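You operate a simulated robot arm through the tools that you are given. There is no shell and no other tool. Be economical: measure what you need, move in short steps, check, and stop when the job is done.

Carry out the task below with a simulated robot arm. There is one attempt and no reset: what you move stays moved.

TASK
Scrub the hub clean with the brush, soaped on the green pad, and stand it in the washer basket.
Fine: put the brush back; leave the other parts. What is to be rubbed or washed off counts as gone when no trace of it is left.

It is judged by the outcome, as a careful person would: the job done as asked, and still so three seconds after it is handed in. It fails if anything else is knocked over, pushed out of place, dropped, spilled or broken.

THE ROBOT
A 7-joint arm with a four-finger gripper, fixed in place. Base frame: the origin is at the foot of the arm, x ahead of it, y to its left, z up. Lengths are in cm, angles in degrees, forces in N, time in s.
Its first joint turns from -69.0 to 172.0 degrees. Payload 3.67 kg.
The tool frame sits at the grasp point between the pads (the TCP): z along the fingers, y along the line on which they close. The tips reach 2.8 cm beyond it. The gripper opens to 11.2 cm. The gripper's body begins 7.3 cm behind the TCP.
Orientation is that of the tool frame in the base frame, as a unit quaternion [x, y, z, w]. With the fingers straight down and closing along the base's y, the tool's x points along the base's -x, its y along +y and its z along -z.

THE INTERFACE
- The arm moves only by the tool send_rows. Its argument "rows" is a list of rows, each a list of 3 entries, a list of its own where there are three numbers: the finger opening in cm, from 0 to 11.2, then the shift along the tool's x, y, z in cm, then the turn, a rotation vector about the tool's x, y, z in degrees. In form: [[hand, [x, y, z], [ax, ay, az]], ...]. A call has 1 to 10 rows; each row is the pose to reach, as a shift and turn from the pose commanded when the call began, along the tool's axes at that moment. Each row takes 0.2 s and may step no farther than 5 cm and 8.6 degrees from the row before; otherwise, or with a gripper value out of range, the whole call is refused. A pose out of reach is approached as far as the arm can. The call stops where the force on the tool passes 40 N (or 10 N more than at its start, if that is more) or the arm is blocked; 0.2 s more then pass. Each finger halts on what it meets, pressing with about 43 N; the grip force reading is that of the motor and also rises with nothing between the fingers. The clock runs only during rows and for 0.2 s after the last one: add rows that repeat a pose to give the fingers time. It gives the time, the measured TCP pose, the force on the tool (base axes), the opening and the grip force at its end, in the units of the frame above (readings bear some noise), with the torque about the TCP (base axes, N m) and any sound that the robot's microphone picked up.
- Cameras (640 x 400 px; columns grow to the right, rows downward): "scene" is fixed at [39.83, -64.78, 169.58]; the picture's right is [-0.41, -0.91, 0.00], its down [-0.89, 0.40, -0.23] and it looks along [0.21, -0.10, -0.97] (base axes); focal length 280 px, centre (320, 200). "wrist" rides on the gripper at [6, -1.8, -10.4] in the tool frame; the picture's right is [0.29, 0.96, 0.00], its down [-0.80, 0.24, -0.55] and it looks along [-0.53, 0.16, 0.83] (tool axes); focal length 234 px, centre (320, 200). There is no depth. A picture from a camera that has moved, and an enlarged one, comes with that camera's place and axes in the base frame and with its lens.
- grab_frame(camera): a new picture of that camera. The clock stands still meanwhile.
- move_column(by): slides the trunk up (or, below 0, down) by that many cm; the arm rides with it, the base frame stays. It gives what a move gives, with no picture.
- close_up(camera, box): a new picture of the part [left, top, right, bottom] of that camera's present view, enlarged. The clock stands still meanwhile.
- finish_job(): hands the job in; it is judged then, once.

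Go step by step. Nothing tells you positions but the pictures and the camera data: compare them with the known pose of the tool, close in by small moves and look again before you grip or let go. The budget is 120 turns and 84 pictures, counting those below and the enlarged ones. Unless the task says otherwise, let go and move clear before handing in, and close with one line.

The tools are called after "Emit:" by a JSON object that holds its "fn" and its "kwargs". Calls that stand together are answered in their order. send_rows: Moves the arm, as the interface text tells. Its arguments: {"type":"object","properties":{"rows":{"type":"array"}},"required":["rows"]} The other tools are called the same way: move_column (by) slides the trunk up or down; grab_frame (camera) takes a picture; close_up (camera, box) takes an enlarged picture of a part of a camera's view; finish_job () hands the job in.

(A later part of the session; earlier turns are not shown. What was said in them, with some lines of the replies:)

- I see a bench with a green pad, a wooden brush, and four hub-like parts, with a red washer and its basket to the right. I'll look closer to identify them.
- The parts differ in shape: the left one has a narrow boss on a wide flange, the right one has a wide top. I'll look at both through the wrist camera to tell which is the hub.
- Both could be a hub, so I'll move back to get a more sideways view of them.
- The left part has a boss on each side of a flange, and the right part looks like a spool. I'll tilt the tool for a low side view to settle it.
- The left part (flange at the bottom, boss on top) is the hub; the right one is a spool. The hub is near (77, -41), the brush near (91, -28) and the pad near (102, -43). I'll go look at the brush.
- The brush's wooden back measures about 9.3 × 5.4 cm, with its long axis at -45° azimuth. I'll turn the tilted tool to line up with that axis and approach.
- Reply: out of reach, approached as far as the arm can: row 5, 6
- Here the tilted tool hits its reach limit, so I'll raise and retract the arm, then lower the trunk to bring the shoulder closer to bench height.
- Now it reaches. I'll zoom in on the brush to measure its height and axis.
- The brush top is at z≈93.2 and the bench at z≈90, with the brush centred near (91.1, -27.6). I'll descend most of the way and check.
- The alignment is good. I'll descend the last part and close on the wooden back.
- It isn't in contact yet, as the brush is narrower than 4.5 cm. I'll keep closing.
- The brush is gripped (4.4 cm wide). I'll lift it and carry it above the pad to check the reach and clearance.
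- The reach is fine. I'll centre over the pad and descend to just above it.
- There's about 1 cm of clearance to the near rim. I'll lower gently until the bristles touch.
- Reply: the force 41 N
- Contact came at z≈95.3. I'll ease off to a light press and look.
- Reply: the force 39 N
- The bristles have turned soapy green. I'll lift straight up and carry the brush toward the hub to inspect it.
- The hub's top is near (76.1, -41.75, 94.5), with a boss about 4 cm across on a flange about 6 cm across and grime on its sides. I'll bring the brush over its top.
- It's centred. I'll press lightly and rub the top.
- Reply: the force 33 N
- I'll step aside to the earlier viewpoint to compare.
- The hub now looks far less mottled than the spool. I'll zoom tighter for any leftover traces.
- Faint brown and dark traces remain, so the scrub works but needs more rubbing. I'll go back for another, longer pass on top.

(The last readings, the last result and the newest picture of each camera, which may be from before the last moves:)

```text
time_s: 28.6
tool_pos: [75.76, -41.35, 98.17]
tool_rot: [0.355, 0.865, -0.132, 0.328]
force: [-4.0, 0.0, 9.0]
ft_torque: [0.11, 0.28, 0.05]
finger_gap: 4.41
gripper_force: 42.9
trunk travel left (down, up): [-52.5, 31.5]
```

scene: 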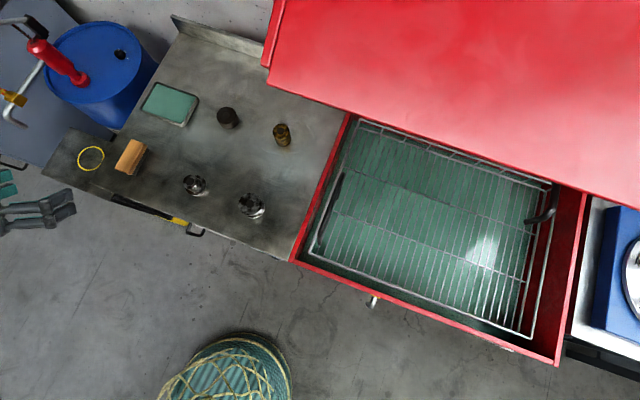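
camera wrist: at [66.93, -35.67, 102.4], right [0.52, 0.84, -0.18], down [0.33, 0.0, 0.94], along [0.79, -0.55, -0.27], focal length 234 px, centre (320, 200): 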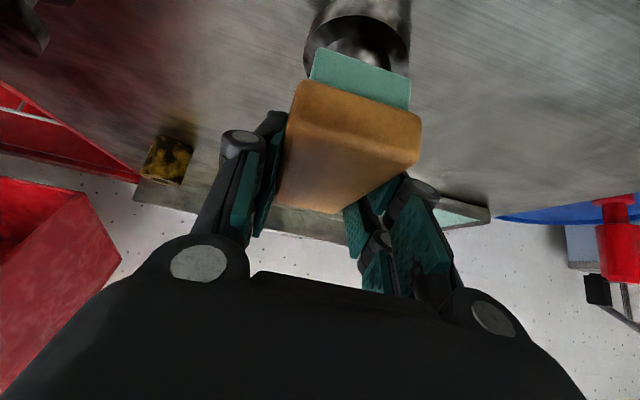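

Emit:
{"fn": "send_rows", "kwargs": {"rows": [[1.5, [0.07, 0.8, 0.08], [0, 0, 0]], [1.5, [0.07, -0.8, 0.08], [0, 0, 0]], [1.5, [0.07, 0.8, 0.08], [0, 0, 0]], [1.5, [0.07, -0.8, 0.08], [0, 0, 0]], [1.5, [0.07, 0.8, 0.08], [0, 0, 0]], [1.5, [0.07, -0.8, 0.08], [0, 0, 0]], [1.5, [-0.53, 0, 0.61], [0, 0, 0]], [1.5, [0.67, 0, -0.45], [0, 0, 0]], [1.5, [-0.53, 0, 0.61], [0, 0, 0]], [1.5, [0, 0, 0], [0, 0, 0]]]}}

Emit:
{"fn": "send_rows", "kwargs": {"rows": [[1.5, [-1.4, 0, -1.6], [0, 0, 0]], [1.5, [-3.4, 0, -3.8], [0, 0, 0]], [1.5, [-1, 2.8, -5.3], [0, 0, 0]], [1.5, [1.4, 5.6, -6.8], [0, 0, 0]], [1.5, [4, 8.4, -8], [0, 0, 0]], [1.5, [6.5, 11, -9.1], [0, 0, 0]]]}}

Emit:
{"fn": "close_up", "kwargs": {"camera": "scene", "box": [175, 170, 209, 200]}}

```text
time_s: 30.8
tool_pos: [75.59, -41.36, 97.92]
tool_rot: [0.355, 0.866, -0.132, 0.327]
force: [-1.2, -2.7, 13.3]
ft_torque: [0.07, 0.26, 0.03]
finger_gap: 4.43
gripper_force: 43.0
trunk travel left (down, up): [-52.5, 31.5]
```

```text
time_s: 32.2
tool_pos: [75.79, -25.65, 100.67]
tool_rot: [0.354, 0.866, -0.131, 0.328]
force: [0.8, 1.1, -1.0]
ft_torque: [0.01, -0.02, 0.02]
finger_gap: 4.43
gripper_force: 42.8
trunk travel left (down, up): [-52.5, 31.5]
```

```text
13.33 times, centred on (192, 185) of scene
camera zoom: at [39.83, -64.78, 169.58], right [-0.41, -0.91, 0.0], down [-0.89, 0.4, -0.23], along [0.21, -0.1, -0.97], focal length 3739 px, centre (2027, 400)
```

zoom: 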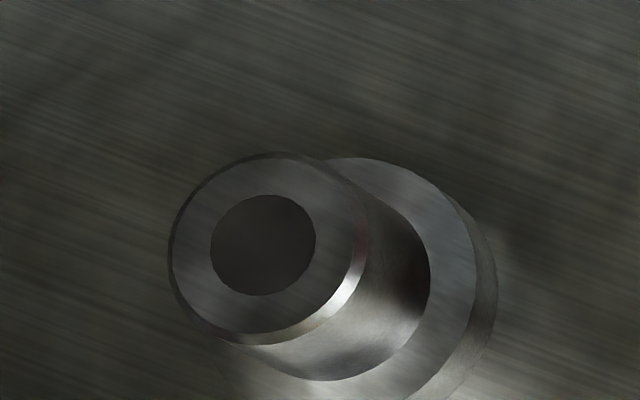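

The hub now looks uniformly clean, with no spots left. I'll check its side and lower flange from the wrist.

Emit:
{"fn": "close_up", "kwargs": {"camera": "wrist", "box": [150, 50, 230, 120]}}

Emit:
{"fn": "close_up", "kwargs": {"camera": "scene", "box": [165, 160, 225, 210]}}

```text
5.71 times, centred on (190, 85) of wrist
camera zoom: at [66.47, -19.03, 104.38], right [0.52, 0.84, -0.19], down [0.33, 0.01, 0.94], along [0.79, -0.55, -0.27], focal length 1338 px, centre (1063, 857)
```

zoom: 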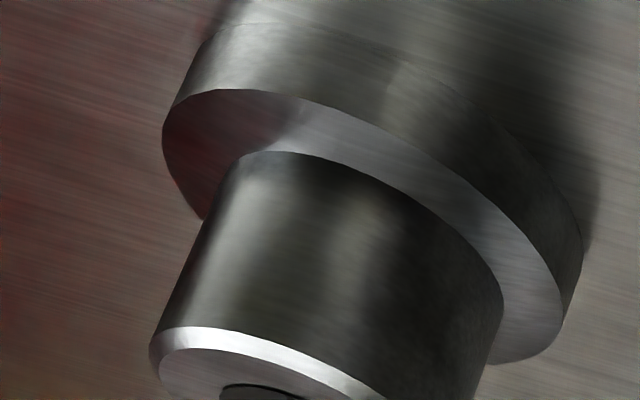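

```text
8.00 times, centred on (195, 185) of scene
camera zoom: at [39.83, -64.78, 169.58], right [-0.41, -0.91, 0.0], down [-0.89, 0.4, -0.23], along [0.21, -0.1, -0.97], focal length 2244 px, centre (1320, 320)
```

zoom: 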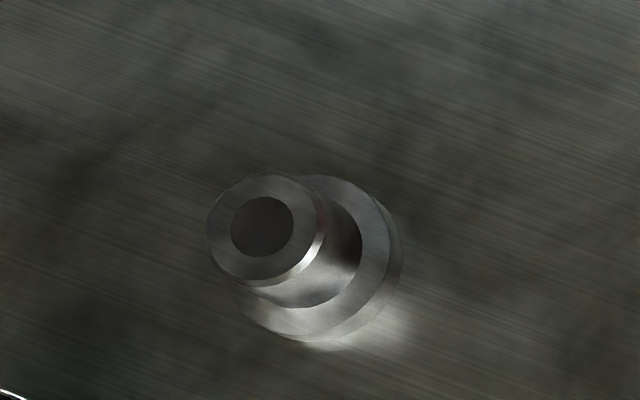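

It looks clean. Since no trace may remain, I'll do one more safety pass before putting the brush back.

Emit:
{"fn": "send_rows", "kwargs": {"rows": [[1.5, [-2, -2.8, 1.4], [0, 0, 0]], [1.5, [-3.9, -5.6, 2.9], [0, 0, 0]], [1.5, [-5.9, -8.4, 4.3], [0, 0, 0]], [1.5, [-7.85, -11.15, 5.76], [0, 0, 0]], [1.5, [-6.6, -11.15, 7.2], [0, 0, 0]], [1.5, [-5.8, -11.15, 8.1], [0, 0, 0]], [1.5, [-5.44, -11.15, 8.5], [0, 0, 0]]]}}

Emit:
{"fn": "send_rows", "kwargs": {"rows": [[1.5, [0, 0.8, 0], [0, 0, 0]], [1.5, [0, -0.8, 0], [0, 0, 0]], [1.5, [0, 0.8, 0], [0, 0, 0]], [1.5, [0, -0.8, 0], [0, 0, 0]], [1.5, [0, 0.8, 0], [0, 0, 0]], [1.5, [0, -0.8, 0], [0, 0, 0]], [1.5, [0, 0.8, 0], [0, 0, 0]], [1.5, [0, -0.8, 0], [0, 0, 0]], [1.5, [0.6, 0, -0.53], [0, 0, 0]], [1.5, [0, 0, 0], [0, 0, 0]]]}}

Emit:
{"fn": "send_rows", "kwargs": {"rows": [[1.5, [-1.4, 0, -1.6], [0, 0, 0]], [1.5, [-3.4, 0, -3.8], [0, 0, 0]], [1.5, [-1, 2.8, -5.3], [0, 0, 0]], [1.5, [1.4, 5.6, -6.8], [0, 0, 0]], [1.5, [4, 8.4, -8], [0, 0, 0]], [1.5, [6.5, 11, -9.1], [0, 0, 0]]]}}

Emit:
{"fn": "close_up", "kwargs": {"camera": "wrist", "box": [150, 50, 230, 120]}}

Emit:
{"fn": "close_up", "kwargs": {"camera": "scene", "box": [165, 160, 225, 210]}}

```text
time_s: 33.8
tool_pos: [74.82, -40.73, 98.03]
tool_rot: [0.355, 0.865, -0.131, 0.329]
force: [0.3, -2.8, 14.4]
ft_torque: [-0.08, 0.04, 0.0]
finger_gap: 4.42
gripper_force: 43.1
trunk travel left (down, up): [-52.5, 31.5]
```

```text
time_s: 36.0
tool_pos: [74.83, -40.42, 97.78]
tool_rot: [0.355, 0.866, -0.131, 0.328]
force: [-4.7, 2.8, 20.3]
ft_torque: [0.2, 0.32, -0.02]
finger_gap: 4.44
gripper_force: 42.9
trunk travel left (down, up): [-52.5, 31.5]
```

```text
time_s: 37.4
tool_pos: [74.82, -25.13, 100.45]
tool_rot: [0.354, 0.866, -0.131, 0.327]
force: [0.5, -0.6, -1.1]
ft_torque: [-0.03, 0.01, -0.01]
finger_gap: 4.41
gripper_force: 42.7
trunk travel left (down, up): [-52.5, 31.5]
```

```text
5.71 times, centred on (190, 85) of wrist
camera zoom: at [65.55, -18.42, 104.22], right [0.52, 0.84, -0.19], down [0.33, 0.0, 0.94], along [0.79, -0.55, -0.27], focal length 1338 px, centre (1063, 857)
```

zoom: 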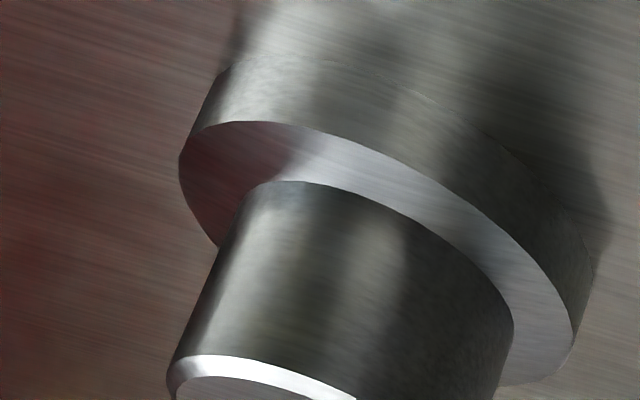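

```text
8.00 times, centred on (195, 185) of scene
camera zoom: at [39.83, -64.78, 169.58], right [-0.41, -0.91, 0.0], down [-0.89, 0.4, -0.23], along [0.21, -0.1, -0.97], focal length 2244 px, centre (1320, 320)
```

zoom: 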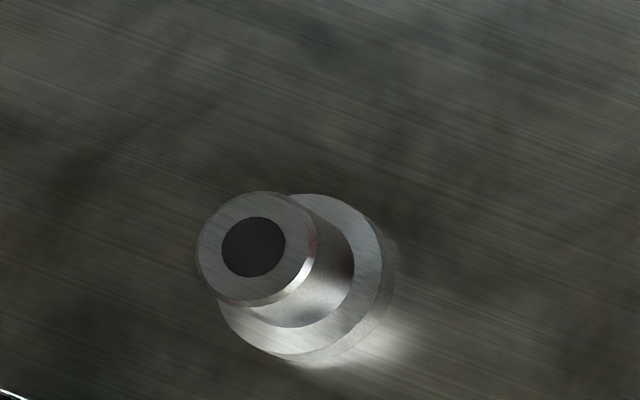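

It brightened further, so the dirt was still fading. I'll run two more rubbing blocks until nothing changes.

Emit:
{"fn": "send_rows", "kwargs": {"rows": [[1.5, [-2, -2.7, 1.5], [0, 0, 0]], [1.5, [-4, -5.4, 2.9], [0, 0, 0]], [1.5, [-6, -8.1, 4.4], [0, 0, 0]], [1.5, [-7.98, -10.77, 5.88], [0, 0, 0]], [1.5, [-6.8, -10.77, 7.2], [0, 0, 0]], [1.5, [-6, -10.77, 8.1], [0, 0, 0]], [1.5, [-5.7, -10.77, 8.48], [0, 0, 0]]]}}

Emit:
{"fn": "send_rows", "kwargs": {"rows": [[1.5, [0, 0.8, 0], [0, 0, 0]], [1.5, [0, -0.8, 0], [0, 0, 0]], [1.5, [0, 0.8, 0], [0, 0, 0]], [1.5, [0, -0.8, 0], [0, 0, 0]], [1.5, [0, 0.8, 0], [0, 0, 0]], [1.5, [0, -0.8, 0], [0, 0, 0]], [1.5, [0, 0.8, 0], [0, 0, 0]], [1.5, [0, -0.8, 0], [0, 0, 0]], [1.5, [0, 0.8, 0], [0, 0, 0]], [1.5, [0, 0, 0], [0, 0, 0]]]}}

Emit:
{"fn": "send_rows", "kwargs": {"rows": [[1.5, [0.05, 0.8, 0.06], [0, 0, 0]], [1.5, [0.05, -0.8, 0.06], [0, 0, 0]], [1.5, [0.05, 0.8, 0.06], [0, 0, 0]], [1.5, [0.05, -0.8, 0.06], [0, 0, 0]], [1.5, [0.05, 0.8, 0.06], [0, 0, 0]], [1.5, [0.05, -0.8, 0.06], [0, 0, 0]], [1.5, [0.05, 0.8, 0.06], [0, 0, 0]], [1.5, [0.05, -0.8, 0.06], [0, 0, 0]], [1.5, [0.05, 0.8, 0.06], [0, 0, 0]], [1.5, [0, 0, 0], [0, 0, 0]]]}}

Emit:
{"fn": "send_rows", "kwargs": {"rows": [[1.5, [-1.4, 0, -1.6], [0, 0, 0]], [1.5, [-3.4, 0, -3.8], [0, 0, 0]], [1.5, [-1, 2.8, -5.3], [0, 0, 0]], [1.5, [1.4, 5.6, -6.8], [0, 0, 0]], [1.5, [4, 8.4, -8], [0, 0, 0]], [1.5, [6.5, 11, -9.1], [0, 0, 0]]]}}

Emit:
{"fn": "close_up", "kwargs": {"camera": "wrist", "box": [150, 50, 230, 120]}}

Emit:
{"fn": "close_up", "kwargs": {"camera": "scene", "box": [165, 160, 225, 210]}}

```text
time_s: 39.0
tool_pos: [74.19, -39.83, 98.07]
tool_rot: [0.355, 0.865, -0.132, 0.33]
force: [-3.1, -4.5, 16.4]
ft_torque: [-0.37, 0.34, 0.0]
finger_gap: 4.44
gripper_force: 42.8
trunk travel left (down, up): [-52.5, 31.5]
```

```text
time_s: 41.2
tool_pos: [74.25, -39.67, 97.91]
tool_rot: [0.354, 0.866, -0.13, 0.329]
force: [5.5, 2.1, 19.4]
ft_torque: [0.13, -0.15, 0.0]
finger_gap: 4.43
gripper_force: 42.9
trunk travel left (down, up): [-52.5, 31.5]
```

```text
time_s: 43.4
tool_pos: [74.21, -39.54, 97.73]
tool_rot: [0.353, 0.866, -0.13, 0.328]
force: [8.6, 2.6, 18.4]
ft_torque: [0.1, -0.14, -0.01]
finger_gap: 4.42
gripper_force: 43.0
trunk travel left (down, up): [-52.5, 31.5]
```

```text
time_s: 44.8
tool_pos: [74.1, -24.23, 100.27]
tool_rot: [0.353, 0.866, -0.131, 0.329]
force: [-0.3, 0.3, -1.7]
ft_torque: [0.0, -0.01, 0.01]
finger_gap: 4.41
gripper_force: 42.8
trunk travel left (down, up): [-52.5, 31.5]
```

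```text
5.71 times, centred on (190, 85) of wrist
camera zoom: at [64.9, -17.62, 104.09], right [0.52, 0.84, -0.19], down [0.33, 0.01, 0.94], along [0.79, -0.55, -0.27], focal length 1338 px, centre (1063, 857)
```

zoom: 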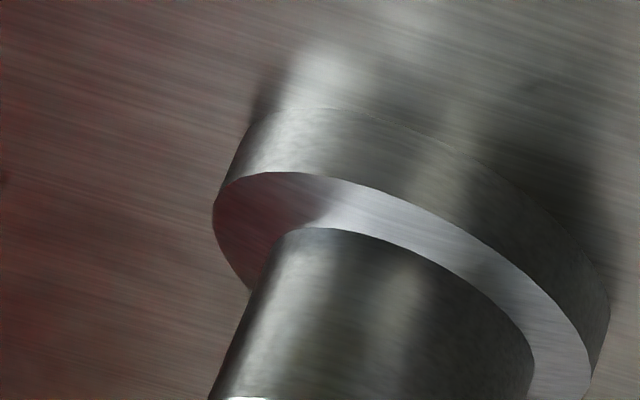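

```text
8.00 times, centred on (195, 185) of scene
camera zoom: at [39.83, -64.78, 169.58], right [-0.41, -0.91, 0.0], down [-0.89, 0.4, -0.23], along [0.21, -0.1, -0.97], focal length 2244 px, centre (1320, 320)
```

zoom: 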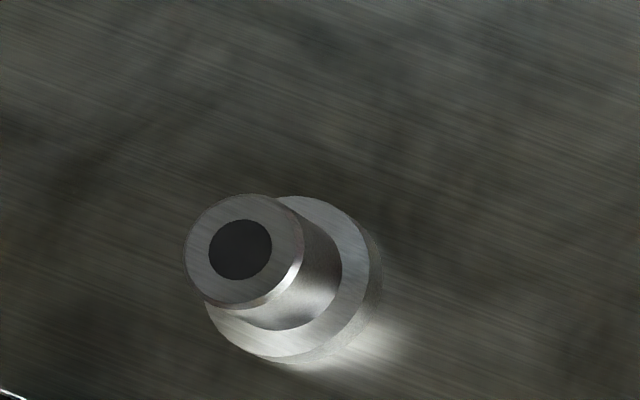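

It brightened slightly again. One more double block will show whether the fading has saturated.

Emit:
{"fn": "send_rows", "kwargs": {"rows": [[1.5, [-2.1, -2.6, 1.6], [0, 0, 0]], [1.5, [-4.3, -5.3, 3.2], [0, 0, 0]], [1.5, [-6.4, -7.9, 4.8], [0, 0, 0]], [1.5, [-8.58, -10.57, 6.4], [0, 0, 0]], [1.5, [-7.4, -10.57, 7.7], [0, 0, 0]], [1.5, [-6.7, -10.57, 8.5], [0, 0, 0]], [1.5, [-6.4, -10.57, 8.88], [0, 0, 0]]]}}

Emit:
{"fn": "send_rows", "kwargs": {"rows": [[1.5, [0, 0.8, 0], [0, 0, 0]], [1.5, [0, -0.8, 0], [0, 0, 0]], [1.5, [0, 0.8, 0], [0, 0, 0]], [1.5, [0, -0.8, 0], [0, 0, 0]], [1.5, [0, 0.8, 0], [0, 0, 0]], [1.5, [0, -0.8, 0], [0, 0, 0]], [1.5, [0, 0.8, 0], [0, 0, 0]], [1.5, [0, -0.8, 0], [0, 0, 0]], [1.5, [0, 0.8, 0], [0, 0, 0]], [1.5, [0, 0, 0], [0, 0, 0]]]}}

Emit:
{"fn": "send_rows", "kwargs": {"rows": [[1.5, [0.05, 0.8, 0.06], [0, 0, 0]], [1.5, [0.05, -0.8, 0.06], [0, 0, 0]], [1.5, [0.05, 0.8, 0.06], [0, 0, 0]], [1.5, [0.05, -0.8, 0.06], [0, 0, 0]], [1.5, [0.05, 0.8, 0.06], [0, 0, 0]], [1.5, [0.05, -0.8, 0.06], [0, 0, 0]], [1.5, [0.05, 0.8, 0.06], [0, 0, 0]], [1.5, [0.05, -0.8, 0.06], [0, 0, 0]], [1.5, [0.05, 0.8, 0.06], [0, 0, 0]], [1.5, [0, 0, 0], [0, 0, 0]]]}}

Emit:
{"fn": "send_rows", "kwargs": {"rows": [[1.5, [-1.4, 0, -1.6], [0, 0, 0]], [1.5, [-3.4, 0, -3.8], [0, 0, 0]], [1.5, [-1, 2.8, -5.3], [0, 0, 0]], [1.5, [1.4, 5.6, -6.8], [0, 0, 0]], [1.5, [4, 8.4, -8], [0, 0, 0]], [1.5, [6.5, 11, -9.1], [0, 0, 0]]]}}

Emit:
{"fn": "close_up", "kwargs": {"camera": "wrist", "box": [150, 70, 230, 140]}}

Emit:
{"fn": "close_up", "kwargs": {"camera": "scene", "box": [165, 160, 225, 210]}}

```text
time_s: 46.4
tool_pos: [74.37, -39.45, 97.98]
tool_rot: [0.354, 0.865, -0.131, 0.329]
force: [-3.1, -2.9, 10.9]
ft_torque: [-0.26, 0.26, -0.07]
finger_gap: 4.44
gripper_force: 42.8
trunk travel left (down, up): [-52.5, 31.5]
```

```text
time_s: 48.6
tool_pos: [74.36, -39.47, 97.85]
tool_rot: [0.355, 0.866, -0.131, 0.328]
force: [0.1, 0.5, -1.7]
ft_torque: [0.04, -0.02, 0.0]
finger_gap: 4.43
gripper_force: 43.3
trunk travel left (down, up): [-52.5, 31.5]
```

```text
time_s: 50.8
tool_pos: [74.44, -39.32, 97.85]
tool_rot: [0.354, 0.866, -0.13, 0.328]
force: [-2.1, 1.9, 7.1]
ft_torque: [0.05, 0.12, -0.02]
finger_gap: 4.39
gripper_force: 43.4
trunk travel left (down, up): [-52.5, 31.5]
```

```text
time_s: 52.2
tool_pos: [74.43, -23.8, 100.41]
tool_rot: [0.353, 0.866, -0.132, 0.329]
force: [-0.1, 0.9, -0.8]
ft_torque: [0.01, -0.02, 0.0]
finger_gap: 4.42
gripper_force: 42.5
trunk travel left (down, up): [-52.5, 31.5]
```

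```text
5.71 times, centred on (190, 105) of wrist
camera zoom: at [65.16, -17.18, 104.27], right [0.52, 0.84, -0.19], down [0.33, 0.01, 0.94], along [0.79, -0.55, -0.27], focal length 1338 px, centre (1063, 743)
```

zoom: 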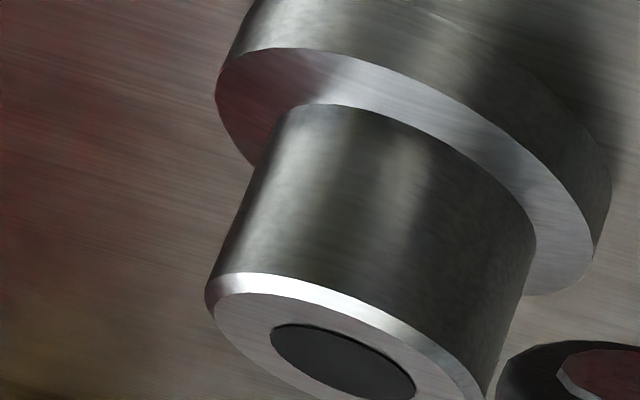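

```text
8.00 times, centred on (195, 185) of scene
camera zoom: at [39.83, -64.78, 169.58], right [-0.41, -0.91, 0.0], down [-0.89, 0.4, -0.23], along [0.21, -0.1, -0.97], focal length 2244 px, centre (1320, 320)
```

zoom: 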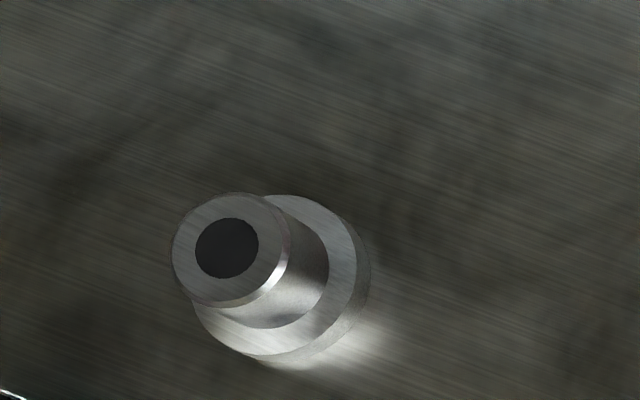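

The last block pressed lightly, so I'll do one more, firmer.

Emit:
{"fn": "send_rows", "kwargs": {"rows": [[1.5, [-2.1, -2.6, 1.6], [0, 0, 0]], [1.5, [-4.3, -5.3, 3.2], [0, 0, 0]], [1.5, [-6.4, -7.9, 4.8], [0, 0, 0]], [1.5, [-8.57, -10.7, 6.4], [0, 0, 0]], [1.5, [-7.3, -10.7, 7.8], [0, 0, 0]], [1.5, [-6.6, -10.7, 8.6], [0, 0, 0]], [1.5, [-6.16, -10.7, 9.14], [0, 0, 0]]]}}

Emit:
{"fn": "send_rows", "kwargs": {"rows": [[1.5, [0, 0.8, 0], [0, 0, 0]], [1.5, [0, -0.8, 0], [0, 0, 0]], [1.5, [0, 0.8, 0], [0, 0, 0]], [1.5, [0, -0.8, 0], [0, 0, 0]], [1.5, [0, 0.8, 0], [0, 0, 0]], [1.5, [0, -0.8, 0], [0, 0, 0]], [1.5, [0, 0.8, 0], [0, 0, 0]], [1.5, [0, -0.8, 0], [0, 0, 0]], [1.5, [0, 0.8, 0], [0, 0, 0]], [1.5, [0, 0, 0], [0, 0, 0]]]}}

Emit:
{"fn": "send_rows", "kwargs": {"rows": [[1.5, [0.05, 0.8, 0.06], [0, 0, 0]], [1.5, [0.05, -0.8, 0.06], [0, 0, 0]], [1.5, [0.05, 0.8, 0.06], [0, 0, 0]], [1.5, [0.05, -0.8, 0.06], [0, 0, 0]], [1.5, [0.05, 0.8, 0.06], [0, 0, 0]], [1.5, [0.05, -0.8, 0.06], [0, 0, 0]], [1.5, [0.05, 0.8, 0.06], [0, 0, 0]], [1.5, [0.05, -0.8, 0.06], [0, 0, 0]], [1.5, [0.05, 0.8, 0.06], [0, 0, 0]], [1.5, [0, 0, 0], [0, 0, 0]]]}}

Emit:
{"fn": "send_rows", "kwargs": {"rows": [[1.5, [-1.4, 0, -1.6], [0, 0, 0]], [1.5, [-3.4, 0, -3.8], [0, 0, 0]], [1.5, [-1, 2.8, -5.3], [0, 0, 0]], [1.5, [1.4, 5.6, -6.8], [0, 0, 0]], [1.5, [4, 8.4, -8], [0, 0, 0]], [1.5, [6.5, 11, -9.1], [0, 0, 0]]]}}

Emit:
{"fn": "close_up", "kwargs": {"camera": "scene", "box": [165, 160, 225, 210]}}

Emit:
{"fn": "grab_frame", "kwargs": {"camera": "wrist"}}

```text
time_s: 53.8
tool_pos: [74.46, -39.01, 97.75]
tool_rot: [0.353, 0.866, -0.13, 0.329]
force: [-0.8, -1.4, 6.8]
ft_torque: [-0.12, 0.04, 0.0]
finger_gap: 4.42
gripper_force: 43.7
trunk travel left (down, up): [-52.5, 31.5]
```

```text
time_s: 56.0
tool_pos: [74.48, -38.81, 97.68]
tool_rot: [0.354, 0.866, -0.13, 0.328]
force: [5.8, 4.4, 20.2]
ft_torque: [0.19, -0.15, 0.08]
finger_gap: 4.42
gripper_force: 43.0
trunk travel left (down, up): [-52.5, 31.5]
```

```text
time_s: 58.2
tool_pos: [74.5, -38.86, 97.65]
tool_rot: [0.354, 0.866, -0.13, 0.328]
force: [8.5, 1.4, 20.3]
ft_torque: [0.01, -0.27, 0.04]
finger_gap: 4.43
gripper_force: 43.5
trunk travel left (down, up): [-52.5, 31.5]
```

```text
time_s: 59.6
tool_pos: [74.47, -23.54, 100.23]
tool_rot: [0.354, 0.866, -0.131, 0.328]
force: [-0.5, 0.5, -1.2]
ft_torque: [0.03, 0.02, -0.01]
finger_gap: 4.4
gripper_force: 42.7
trunk travel left (down, up): [-52.5, 31.5]
```

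```text
8.00 times, centred on (195, 185) of scene
camera zoom: at [39.83, -64.78, 169.58], right [-0.41, -0.91, 0.0], down [-0.89, 0.4, -0.23], along [0.21, -0.1, -0.97], focal length 2244 px, centre (1320, 320)
```

zoom: 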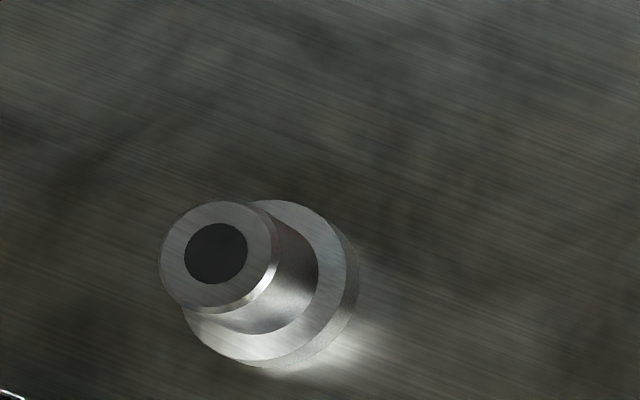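

```text
31 pictures are left
camera wrist: at [65.1, -16.87, 104.01], right [0.52, 0.84, -0.19], down [0.33, 0.01, 0.94], along [0.79, -0.55, -0.27], focal length 234 px, centre (320, 200)
```

wrist: 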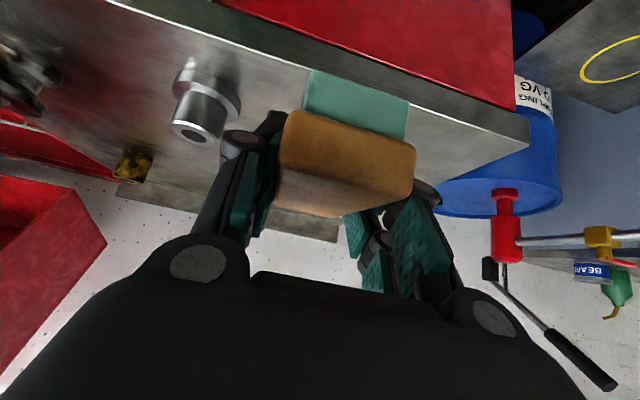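

The hub looks fully clean and has stopped changing. Next I'll put the brush back in its original place.

Emit:
{"fn": "send_rows", "kwargs": {"rows": [[1.5, [-2.7, 2.2, 2.7], [0, 0, 0]], [1.5, [-5.3, 4.45, 5.4], [0, 0, 0]], [1.5, [-8, 6.7, 8.1], [0, 0, 0]], [1.5, [-10.67, 8.9, 10.8], [0, 0, 0]], [1.5, [-9, 8.9, 12.7], [0, 0, 0]], [1.5, [-7.7, 8.9, 14.2], [0, 0, 0]], [1.5, [-7.36, 8.9, 14.55], [0, 0, 0]], [1.5, [-7.36, 8.9, 14.55], [0, 0, 0]]]}}

Emit:
{"fn": "close_up", "kwargs": {"camera": "wrist", "box": [240, 20, 460, 180]}}

```text
time_s: 61.4
tool_pos: [91.51, -27.57, 94.19]
tool_rot: [0.355, 0.866, -0.131, 0.327]
force: [0.1, -0.2, -1.2]
ft_torque: [0.03, 0.02, 0.01]
finger_gap: 4.42
gripper_force: 43.1
trunk travel left (down, up): [-52.5, 31.5]
```

```text
2.50 times, centred on (350, 100) of wrist
camera zoom: at [82.21, -21.05, 97.98], right [0.52, 0.84, -0.18], down [0.33, 0.0, 0.94], along [0.79, -0.55, -0.27], focal length 585 px, centre (245, 450)
```

zoom: 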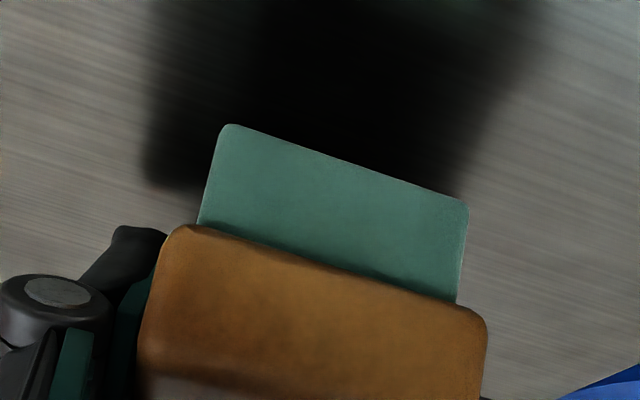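

Emit:
{"fn": "send_rows", "kwargs": {"rows": [[1.5, [0.13, 0, 0.15], [0, 0, 0]], [1.5, [0.26, 0, 0.3], [0, 0, 0]], [1.5, [0.36, 0, 0.4], [0, 0, 0]], [1.5, [0.36, 0, 0.4], [0, 0, 0]]]}}

```text
time_s: 62.4
tool_pos: [91.52, -27.6, 93.7]
tool_rot: [0.355, 0.865, -0.132, 0.328]
force: [2.2, -0.4, 2.1]
ft_torque: [-0.03, 0.03, 0.05]
finger_gap: 4.43
gripper_force: 42.7
trunk travel left (down, up): [-52.5, 31.5]
```

Emit:
{"fn": "send_rows", "kwargs": {"rows": [[1.5, [0.1, 0, 0.11], [0, 0, 0]], [4.4, [0.1, 0, 0.11], [0, 0, 0]], [5, [0.1, 0, 0.11], [0, 0, 0]], [6.5, [0, 0, 0], [0, 0, 0]], [8, [0, 0, 0], [0, 0, 0]], [8, [0, 0, -3], [0, 0, 0]], [8, [0, 0, -7], [0, 0, 0]], [8, [0, 0, -11], [0, 0, 0]]]}}

Emit:
{"fn": "close_up", "kwargs": {"camera": "scene", "box": [90, 110, 180, 200]}}

```text
time_s: 64.2
tool_pos: [86.26, -22.52, 102.08]
tool_rot: [0.355, 0.866, -0.131, 0.328]
force: [-0.5, -0.3, 0.1]
ft_torque: [-0.03, -0.01, -0.01]
finger_gap: 8.01
gripper_force: 0.0
trunk travel left (down, up): [-52.5, 31.5]
```

```text
4.44 times, centred on (135, 155) of scene
camera zoom: at [39.83, -64.78, 169.58], right [-0.41, -0.91, 0.0], down [-0.89, 0.4, -0.23], along [0.21, -0.1, -0.97], focal length 1246 px, centre (1142, 400)
```

zoom: 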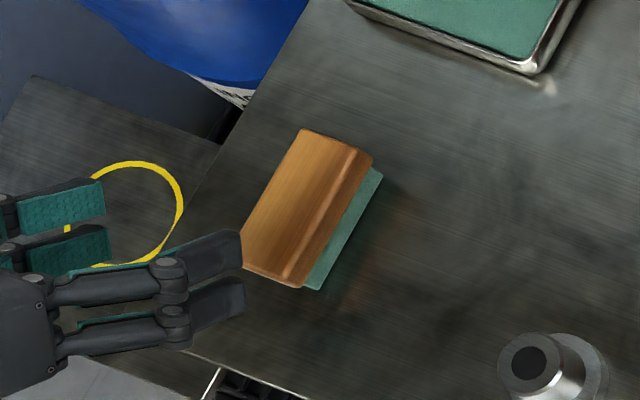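

The brush is back in place. I'll bring the tool to point straight down and move over to view the basket.

Emit:
{"fn": "send_rows", "kwargs": {"rows": [[8, [-0.6, -3.6, -2.2], [0, 8.2, 0]], [8, [-1.2, -7.3, -4.4], [0, 16.4, 0]], [8, [-1.8, -10.9, -6.6], [0, 24.6, 0]], [8, [-2.4, -14.6, -8.7], [0, 32.8, 0]], [8, [-2.9, -18.2, -10.9], [0, 41, 0]]]}}

```text
time_s: 65.4
tool_pos: [69.81, -32.27, 111.92]
tool_rot: [0.377, 0.926, 0.003, 0.002]
force: [0.2, 0.8, -0.4]
ft_torque: [0.01, -0.02, 0.0]
finger_gap: 8.0
gripper_force: 0.0
trunk travel left (down, up): [-52.5, 31.5]
```

Emit:
{"fn": "send_rows", "kwargs": {"rows": [[8, [-0.6, -4.3, -0.3], [0, 0, 5.7]], [8, [-1.1, -8.5, -0.6], [0, 0, 11.4]], [8, [-1.7, -12.8, -0.9], [0, 0, 17.1]], [8, [-2.2, -17, -1.2], [0, 0, 22.8]], [8, [-2.8, -21.3, -1.5], [0, 0, 28.5]], [8, [-3.3, -25.5, -1.8], [0, 0, 34.2]], [8, [-3.9, -29.8, -2], [0, 0, 40]]]}}

Emit:
{"fn": "grab_frame", "kwargs": {"camera": "wrist"}}

```text
time_s: 67.0
tool_pos: [51.88, -56.63, 113.49]
tool_rot: [0.672, 0.74, 0.004, 0.002]
force: [-0.3, -0.2, -0.1]
ft_torque: [0.0, 0.01, 0.02]
finger_gap: 7.99
gripper_force: 0.0
trunk travel left (down, up): [-52.5, 31.5]
```

```text
28 pictures are left
camera wrist: at [49.44, -50.86, 123.87], right [0.93, 0.38, 0.01], down [0.31, -0.77, 0.55], along [0.22, -0.51, -0.83], focal length 234 px, centre (320, 200)
```

wrist: 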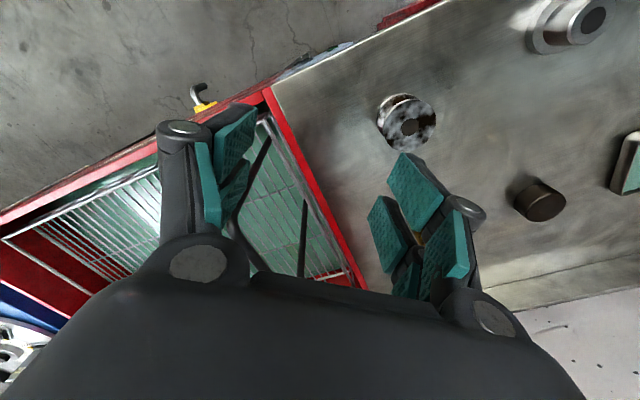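

Emit:
{"fn": "close_up", "kwargs": {"camera": "wrist", "box": [230, 80, 390, 290]}}

Emit:
{"fn": "close_up", "kwargs": {"camera": "scene", "box": [290, 100, 420, 280]}}

```text
1.90 times, centred on (310, 185) of wrist
camera zoom: at [49.44, -50.86, 123.87], right [0.93, 0.38, 0.01], down [0.31, -0.77, 0.55], along [0.22, -0.51, -0.83], focal length 446 px, centre (339, 229)
```

zoom: 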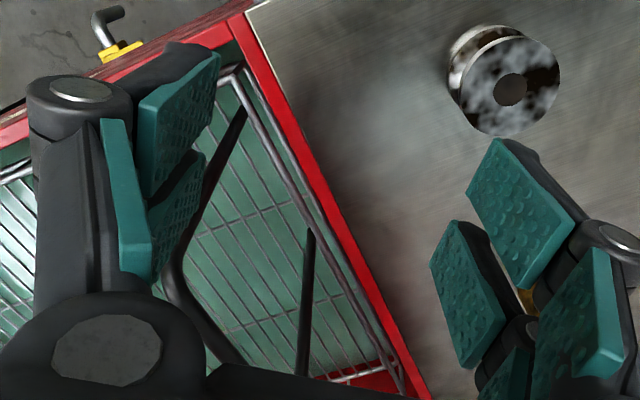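

```text
2.22 times, centred on (355, 190) of scene
camera zoom: at [39.83, -64.78, 169.58], right [-0.41, -0.91, 0.0], down [-0.89, 0.4, -0.23], along [0.21, -0.1, -0.97], focal length 623 px, centre (242, 222)
```

zoom: 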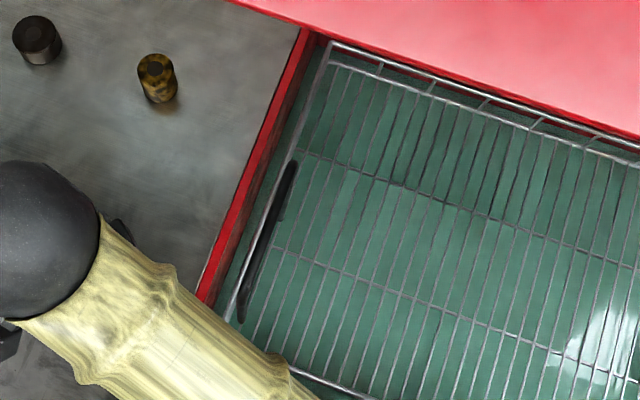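

I need the basket floor and handle heights, so I'll look from one more spot over it.

Emit:
{"fn": "send_rows", "kwargs": {"rows": [[8, [-4, 0, -1], [0, 0, 0]], [8, [-8, 0, -2], [0, 0, 0]], [8, [-12, 0, -3], [0, 0, 0]], [8, [-15, 0, -3], [0, 0, 0]]]}}

Emit:
{"fn": "grab_frame", "kwargs": {"camera": "wrist"}}

```text
time_s: 68.0
tool_pos: [55.02, -71.34, 116.43]
tool_rot: [0.671, 0.741, 0.004, 0.003]
force: [-0.2, -0.4, -0.7]
ft_torque: [0.02, -0.02, 0.04]
finger_gap: 7.99
gripper_force: 0.1
out of reach, approached as far as the arm can: row 2, 3, 4
trunk travel left (down, up): [-52.5, 31.5]
```

```text
25 pictures are left
camera wrist: at [52.62, -65.66, 126.69], right [0.92, 0.38, 0.01], down [0.31, -0.77, 0.55], along [0.22, -0.51, -0.83], focal length 234 px, centre (320, 200)
```

wrist: 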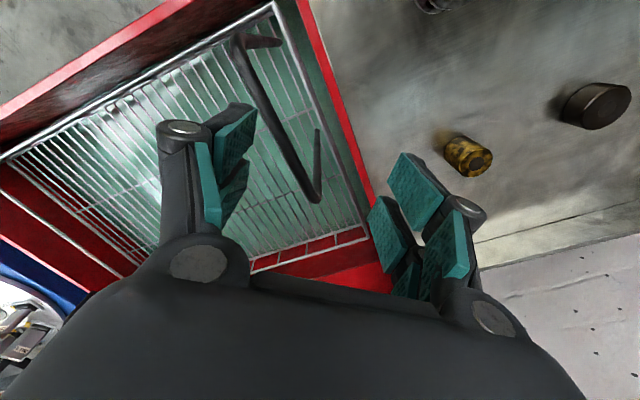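

The basket rim is at z≈82 with the floor around 77, and a tall handle loop (top z≈103) stands just inside its left wall. I'll aim to stand the hub near (42, -78), clear of the handle. First I go back to the hub.

Emit:
{"fn": "send_rows", "kwargs": {"rows": [[8, [3.4, 2.5, 0.8], [0, 0, -2.67]], [8, [6.8, 4.9, 2], [0, 0, -5.33]], [8, [10.3, 7.4, 3.5], [0, 0, -8]], [8, [13.7, 9.8, 5], [0, 0, -10.67]], [8, [17.1, 12.3, 6.5], [0, 0, -13.33]], [8, [20.5, 14.7, 8], [0, 0, -16]], [8, [24, 17.2, 9.5], [0, 0, -18.67]], [8, [27.4, 19.6, 11], [0, 0, -21.33]], [8, [30.8, 22.1, 12.4], [0, 0, -24]]]}}

Emit:
{"fn": "grab_frame", "kwargs": {"camera": "wrist"}}

```text
time_s: 70.0
tool_pos: [74.14, -38.15, 104.14]
tool_rot: [0.503, 0.864, 0.002, 0.003]
force: [0.8, -0.1, 0.6]
ft_torque: [0.04, 0.0, 0.0]
finger_gap: 7.98
gripper_force: 0.2
trunk travel left (down, up): [-52.5, 31.5]
```

```text
24 pictures are left
camera wrist: at [69.69, -33.91, 114.45], right [0.69, 0.72, 0.01], down [0.6, -0.57, 0.56], along [0.41, -0.38, -0.83], focal length 234 px, centre (320, 200)
```

wrist: 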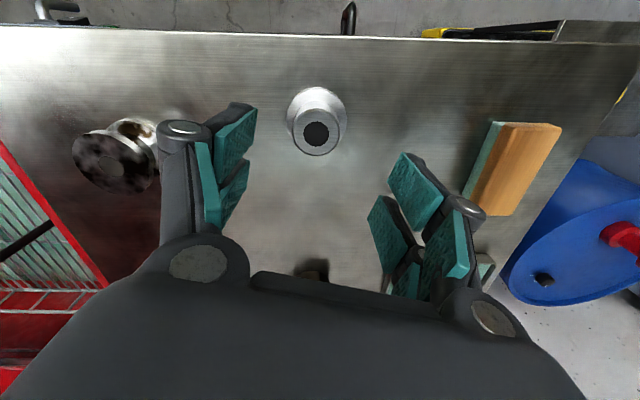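

The hub is right below and clean from this side too. I'll descend and close on its boss.

Emit:
{"fn": "send_rows", "kwargs": {"rows": [[8, [-0.2, -0.1, 4], [0, 0, 0]], [8, [-0.38, -0.15, 7.5], [0, 0, 0]], [8, [-0.38, -0.15, 8.9], [0, 0, 0]], [6, [-0.38, -0.15, 8.9], [0, 0, 0]], [4.5, [-0.38, -0.15, 8.9], [0, 0, 0]], [3.5, [-0.38, -0.15, 8.9], [0, 0, 0]], [2, [-0.38, -0.15, 8.9], [0, 0, 0]], [2, [-0.38, -0.15, 8.9], [0, 0, 0]]]}}

Emit:
{"fn": "grab_frame", "kwargs": {"camera": "wrist"}}

```text
time_s: 71.8
tool_pos: [74.19, -38.5, 95.34]
tool_rot: [0.503, 0.864, 0.002, 0.003]
force: [0.6, -0.1, -0.1]
ft_torque: [0.03, -0.08, 0.01]
finger_gap: 3.96
gripper_force: 43.8
trunk travel left (down, up): [-52.5, 31.5]
```

```text
23 pictures are left
camera wrist: at [69.72, -34.2, 105.61], right [0.69, 0.72, 0.01], down [0.6, -0.57, 0.56], along [0.41, -0.38, -0.83], focal length 234 px, centre (320, 200)
```

wrist: 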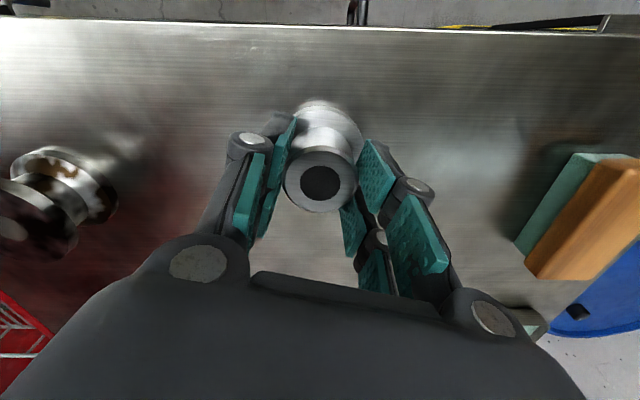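

Gripped at 3.96 cm. I'll lift the hub and raise the trunk by 20 to clear the handle.

Emit:
{"fn": "send_rows", "kwargs": {"rows": [[2, [0, 0, -2], [0, 0, 0]], [2, [0, 0, -5], [0, 0, 0]]]}}

Emit:
{"fn": "move_column", "kwargs": {"by": 20}}

```text
time_s: 72.4
tool_pos: [74.26, -38.5, 100.38]
tool_rot: [0.503, 0.865, 0.003, 0.003]
force: [-0.3, 0.2, -2.8]
ft_torque: [-0.03, -0.01, 0.0]
finger_gap: 3.97
gripper_force: 43.5
trunk travel left (down, up): [-52.5, 31.5]
```

```text
time_s: 74.5
tool_pos: [74.3, -38.59, 120.28]
tool_rot: [0.503, 0.864, 0.002, 0.002]
force: [-0.4, 0.4, -3.3]
ft_torque: [0.01, 0.03, -0.03]
finger_gap: 3.96
gripper_force: 42.5
trunk travel left (down, up): [-72.5, 11.5]
```

Emit:
{"fn": "send_rows", "kwargs": {"rows": [[2, [-1.7, -4.5, 0], [0, 0, 0]], [2, [-3.4, -9, 0], [0, 0, 0]], [2, [-5.2, -13.5, 0.5], [0, 0, 0]], [2, [-6.9, -18, 1], [0, 0, 0]], [2, [-8.6, -22.5, 1.5], [0, 0, 0]], [2, [-10.3, -27, 2], [0, 0, 0]], [2, [-12, -31.5, 2], [0, 0, 0]], [2, [-13.7, -36, 2], [0, 0, 0]], [2, [-15.5, -40.5, 2], [0, 0, 0]], [2, [-17.2, -45, 2], [0, 0, 0]]]}}

Emit:
{"fn": "grab_frame", "kwargs": {"camera": "wrist"}}

Emit:
{"fn": "grab_frame", "kwargs": {"camera": "scene"}}

```text
time_s: 76.7
tool_pos: [43.21, -76.43, 117.7]
tool_rot: [0.503, 0.864, 0.004, 0.002]
force: [-0.7, 1.2, -1.7]
ft_torque: [-0.05, -0.01, -0.01]
finger_gap: 4.0
gripper_force: 43.1
trunk travel left (down, up): [-72.5, 11.5]
```

```text
22 pictures are left
camera wrist: at [38.8, -72.23, 128.1], right [0.69, 0.72, 0.01], down [0.6, -0.58, 0.56], along [0.41, -0.38, -0.83], focal length 234 px, centre (320, 200)
```

wrist: 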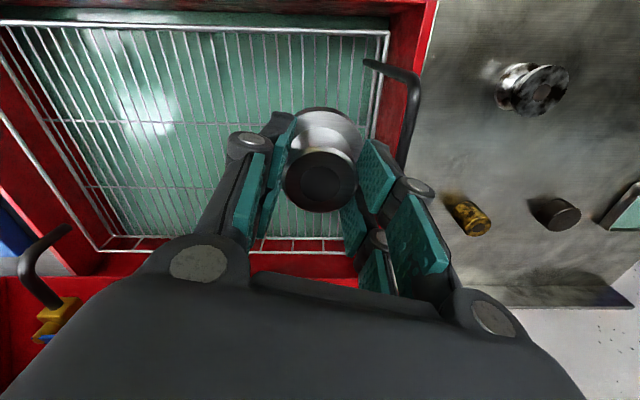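

```text
21 pictures are left
```

scene: 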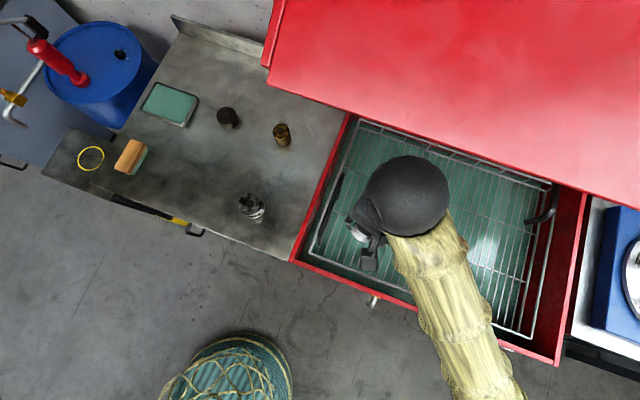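

The spot below is well inside the basket. I'll shift a little away from the handle and descend to just above the floor.

Emit:
{"fn": "send_rows", "kwargs": {"rows": [[2, [-0.1, -2, 1], [0, 0, 0]], [2, [-0.1, -2, 5.5], [0, 0, 0]], [2, [-0.1, -2, 10], [0, 0, 0]], [2, [-0.1, -2, 14.5], [0, 0, 0]], [2, [-0.1, -2, 19], [0, 0, 0]], [2, [-0.1, -2, 23.5], [0, 0, 0]], [2, [-0.1, -2, 27], [0, 0, 0]], [2, [-0.1, -2, 29.5], [0, 0, 0]]]}}

Emit:
{"fn": "grab_frame", "kwargs": {"camera": "wrist"}}

Emit:
{"fn": "close_up", "kwargs": {"camera": "scene", "box": [290, 160, 430, 280]}}

```text
time_s: 78.5
tool_pos: [42.15, -76.64, 88.62]
tool_rot: [0.502, 0.865, 0.002, 0.004]
force: [0.3, -1.4, -3.0]
ft_torque: [0.06, 0.02, -0.01]
finger_gap: 4.0
gripper_force: 43.3
trunk travel left (down, up): [-72.5, 11.5]
```

```text
20 pictures are left
camera wrist: at [37.6, -72.26, 98.88], right [0.69, 0.72, 0.0], down [0.6, -0.57, 0.56], along [0.41, -0.39, -0.83], focal length 234 px, centre (320, 200)
```

wrist: 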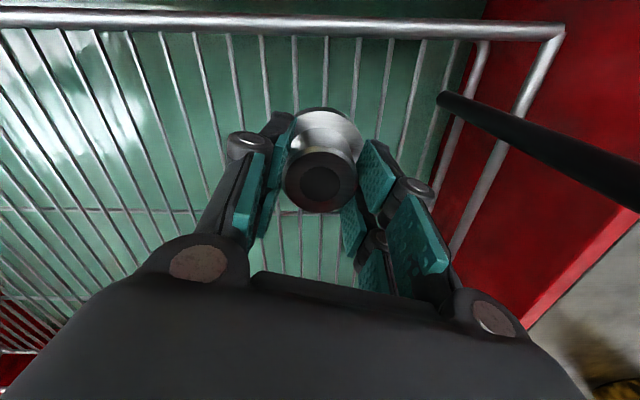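

```text
3.33 times, centred on (360, 220) of scene
camera zoom: at [39.83, -64.78, 169.58], right [-0.41, -0.91, 0.0], down [-0.89, 0.4, -0.23], along [0.21, -0.1, -0.97], focal length 935 px, centre (187, 133)
```

zoom: 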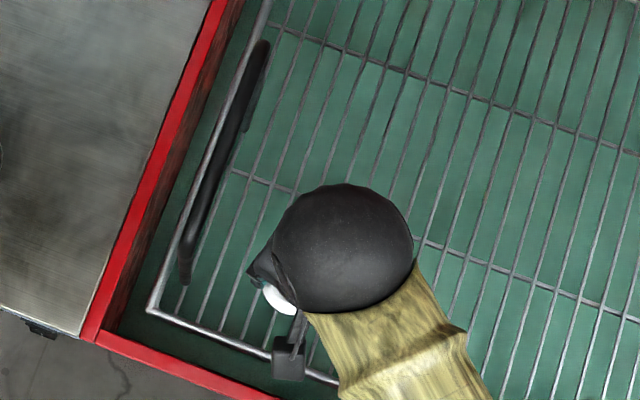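

The hub's bottom is at about 83 and the floor at about 77. I'll lower it in decreasing steps.

Emit:
{"fn": "send_rows", "kwargs": {"rows": [[2, [0, 0, 2], [0, 0, 0]], [2, [0, 0, 4], [0, 0, 0]], [2, [0, 0, 4.6], [0, 0, 0]], [2, [0, 0, 5], [0, 0, 0]]]}}

Emit:
{"fn": "close_up", "kwargs": {"camera": "wrist", "box": [240, 40, 400, 160]}}

```text
time_s: 79.5
tool_pos: [42.32, -76.21, 83.87]
tool_rot: [0.503, 0.864, 0.001, 0.005]
force: [0.1, 8.5, 24.3]
ft_torque: [-0.29, -0.06, -0.07]
finger_gap: 3.98
gripper_force: 43.2
trunk travel left (down, up): [-72.5, 11.5]
```

```text
3.33 times, centred on (320, 100) of wrist
camera zoom: at [37.61, -71.92, 94.25], right [0.69, 0.72, 0.0], down [0.6, -0.57, 0.56], along [0.41, -0.38, -0.83], focal length 781 px, centre (320, 533)
```

zoom: 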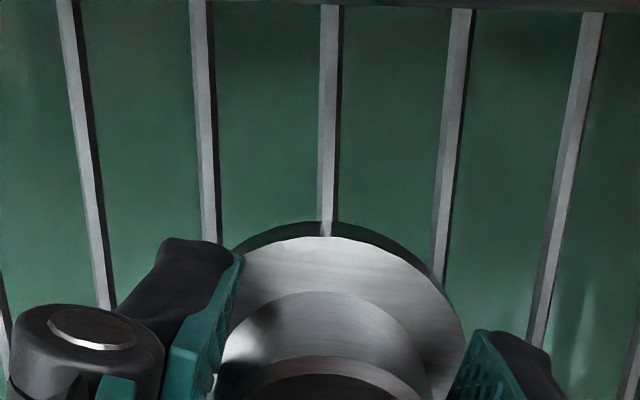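

Emit:
{"fn": "send_rows", "kwargs": {"rows": [[2, [0, 0, -0.3], [0, 0, 0]], [2, [0, 0, -0.3], [0, 0, 0]]]}}

Emit:
{"fn": "grab_frame", "kwargs": {"camera": "wrist"}}

```text
time_s: 80.1
tool_pos: [42.18, -76.62, 83.94]
tool_rot: [0.503, 0.864, 0.002, 0.004]
force: [0.7, 4.7, 16.3]
ft_torque: [-0.3, -0.21, 0.07]
finger_gap: 3.95
gripper_force: 42.5
trunk travel left (down, up): [-72.5, 11.5]
```

```text
17 pictures are left
camera wrist: at [37.62, -72.32, 94.26], right [0.69, 0.72, 0.01], down [0.6, -0.57, 0.56], along [0.41, -0.38, -0.83], focal length 234 px, centre (320, 200)
```

wrist: 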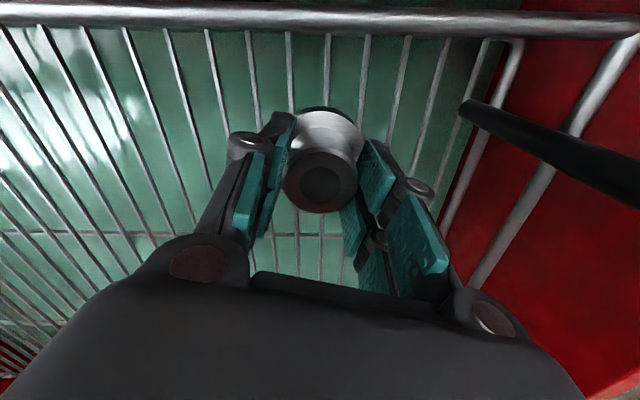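

The hub rests on the floor wires. I'll release gently and rise.

Emit:
{"fn": "send_rows", "kwargs": {"rows": [[2, [0, 0, -0.15], [0, 0, 0]], [4.1, [0, 0, -0.15], [0, 0, 0]], [4.8, [0, 0, -0.15], [0, 0, 0]], [6, [0, 0, -0.15], [0, 0, 0]], [6.5, [0, 0, -0.15], [0, 0, 0]], [6.5, [0, 0, -2], [0, 0, 0]], [6.5, [0, 0, -5], [0, 0, 0]], [6.5, [0, 0, -9], [0, 0, 0]]]}}

Emit:
{"fn": "grab_frame", "kwargs": {"camera": "wrist"}}

```text
time_s: 81.9
tool_pos: [42.04, -77.01, 92.63]
tool_rot: [0.503, 0.864, 0.003, 0.004]
force: [0.1, -0.3, 0.6]
ft_torque: [-0.01, -0.03, 0.01]
finger_gap: 6.52
gripper_force: 0.1
trunk travel left (down, up): [-72.5, 11.5]
```

```text
16 pictures are left
camera wrist: at [37.56, -72.78, 103.05], right [0.69, 0.72, 0.01], down [0.6, -0.58, 0.56], along [0.41, -0.38, -0.83], focal length 234 px, centre (320, 200)
```

wrist: 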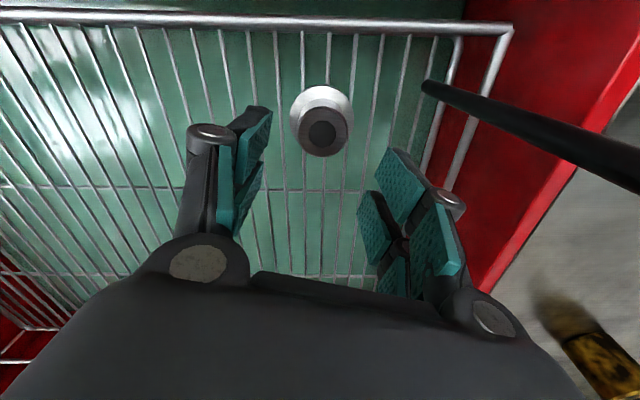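

The hub stands upright in the basket. I'll rise well clear and check everything once more.

Emit:
{"fn": "send_rows", "kwargs": {"rows": [[6.5, [0, 0, -4.5], [0, 0, 0]], [6.5, [0, 0, -9], [0, 0, 0]], [6.5, [0, 0, -13.5], [0, 0, 0]], [6.5, [0, 0, -18], [0, 0, 0]], [6.5, [0, 0, -22.5], [0, 0, 0]], [6.5, [0, 0, -26], [0, 0, 0]], [6.5, [4.5, 0, -26], [0, 0, 0]], [6.5, [9, 0, -26], [0, 0, 0]], [6.5, [13.5, 0, -26], [0, 0, 0]], [6.5, [18, 0, -26], [0, 0, 0]]]}}

Emit:
{"fn": "grab_frame", "kwargs": {"camera": "scene"}}

Emit:
{"fn": "close_up", "kwargs": {"camera": "scene", "box": [310, 210, 370, 260]}}

```text
time_s: 84.1
tool_pos: [32.88, -60.48, 118.99]
tool_rot: [0.503, 0.864, 0.0, 0.005]
force: [0.2, -1.2, 0.1]
ft_torque: [-0.03, 0.01, -0.02]
finger_gap: 6.52
gripper_force: 0.0
trunk travel left (down, up): [-72.5, 11.5]
```

```text
15 pictures are left
```

scene: 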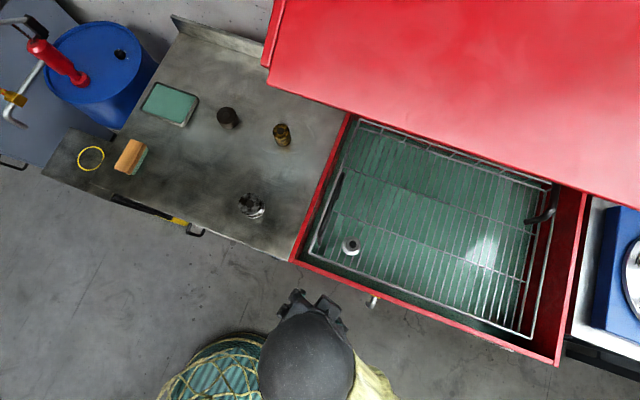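

```text
8.00 times, centred on (340, 235) of scene
camera zoom: at [39.83, -64.78, 169.58], right [-0.41, -0.91, 0.0], down [-0.89, 0.4, -0.23], along [0.21, -0.1, -0.97], focal length 2244 px, centre (160, -80)
```

zoom: 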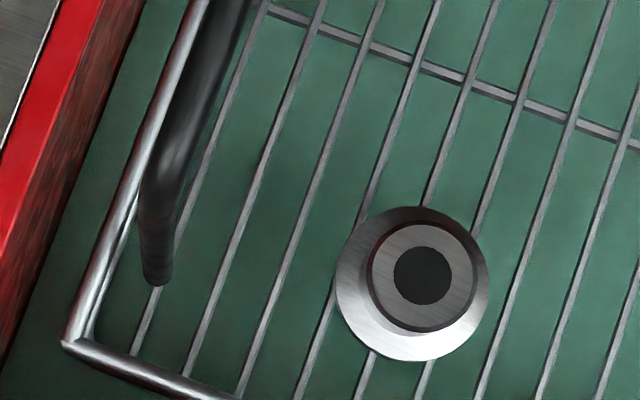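

The hub stands clean and upright on the basket floor. The brush is back in its place, the other parts are untouched and the arm is clear, so I'm handing in.

Emit:
{"fn": "finish_job", "kwargs": {}}

```text
The job is handed in.
```

I soaped the brush on the green pad, scrubbed the hub until no trace of grime showed in the camera views, and stood it upright in the washer basket. The brush is back in its place and the other parts were left alone.
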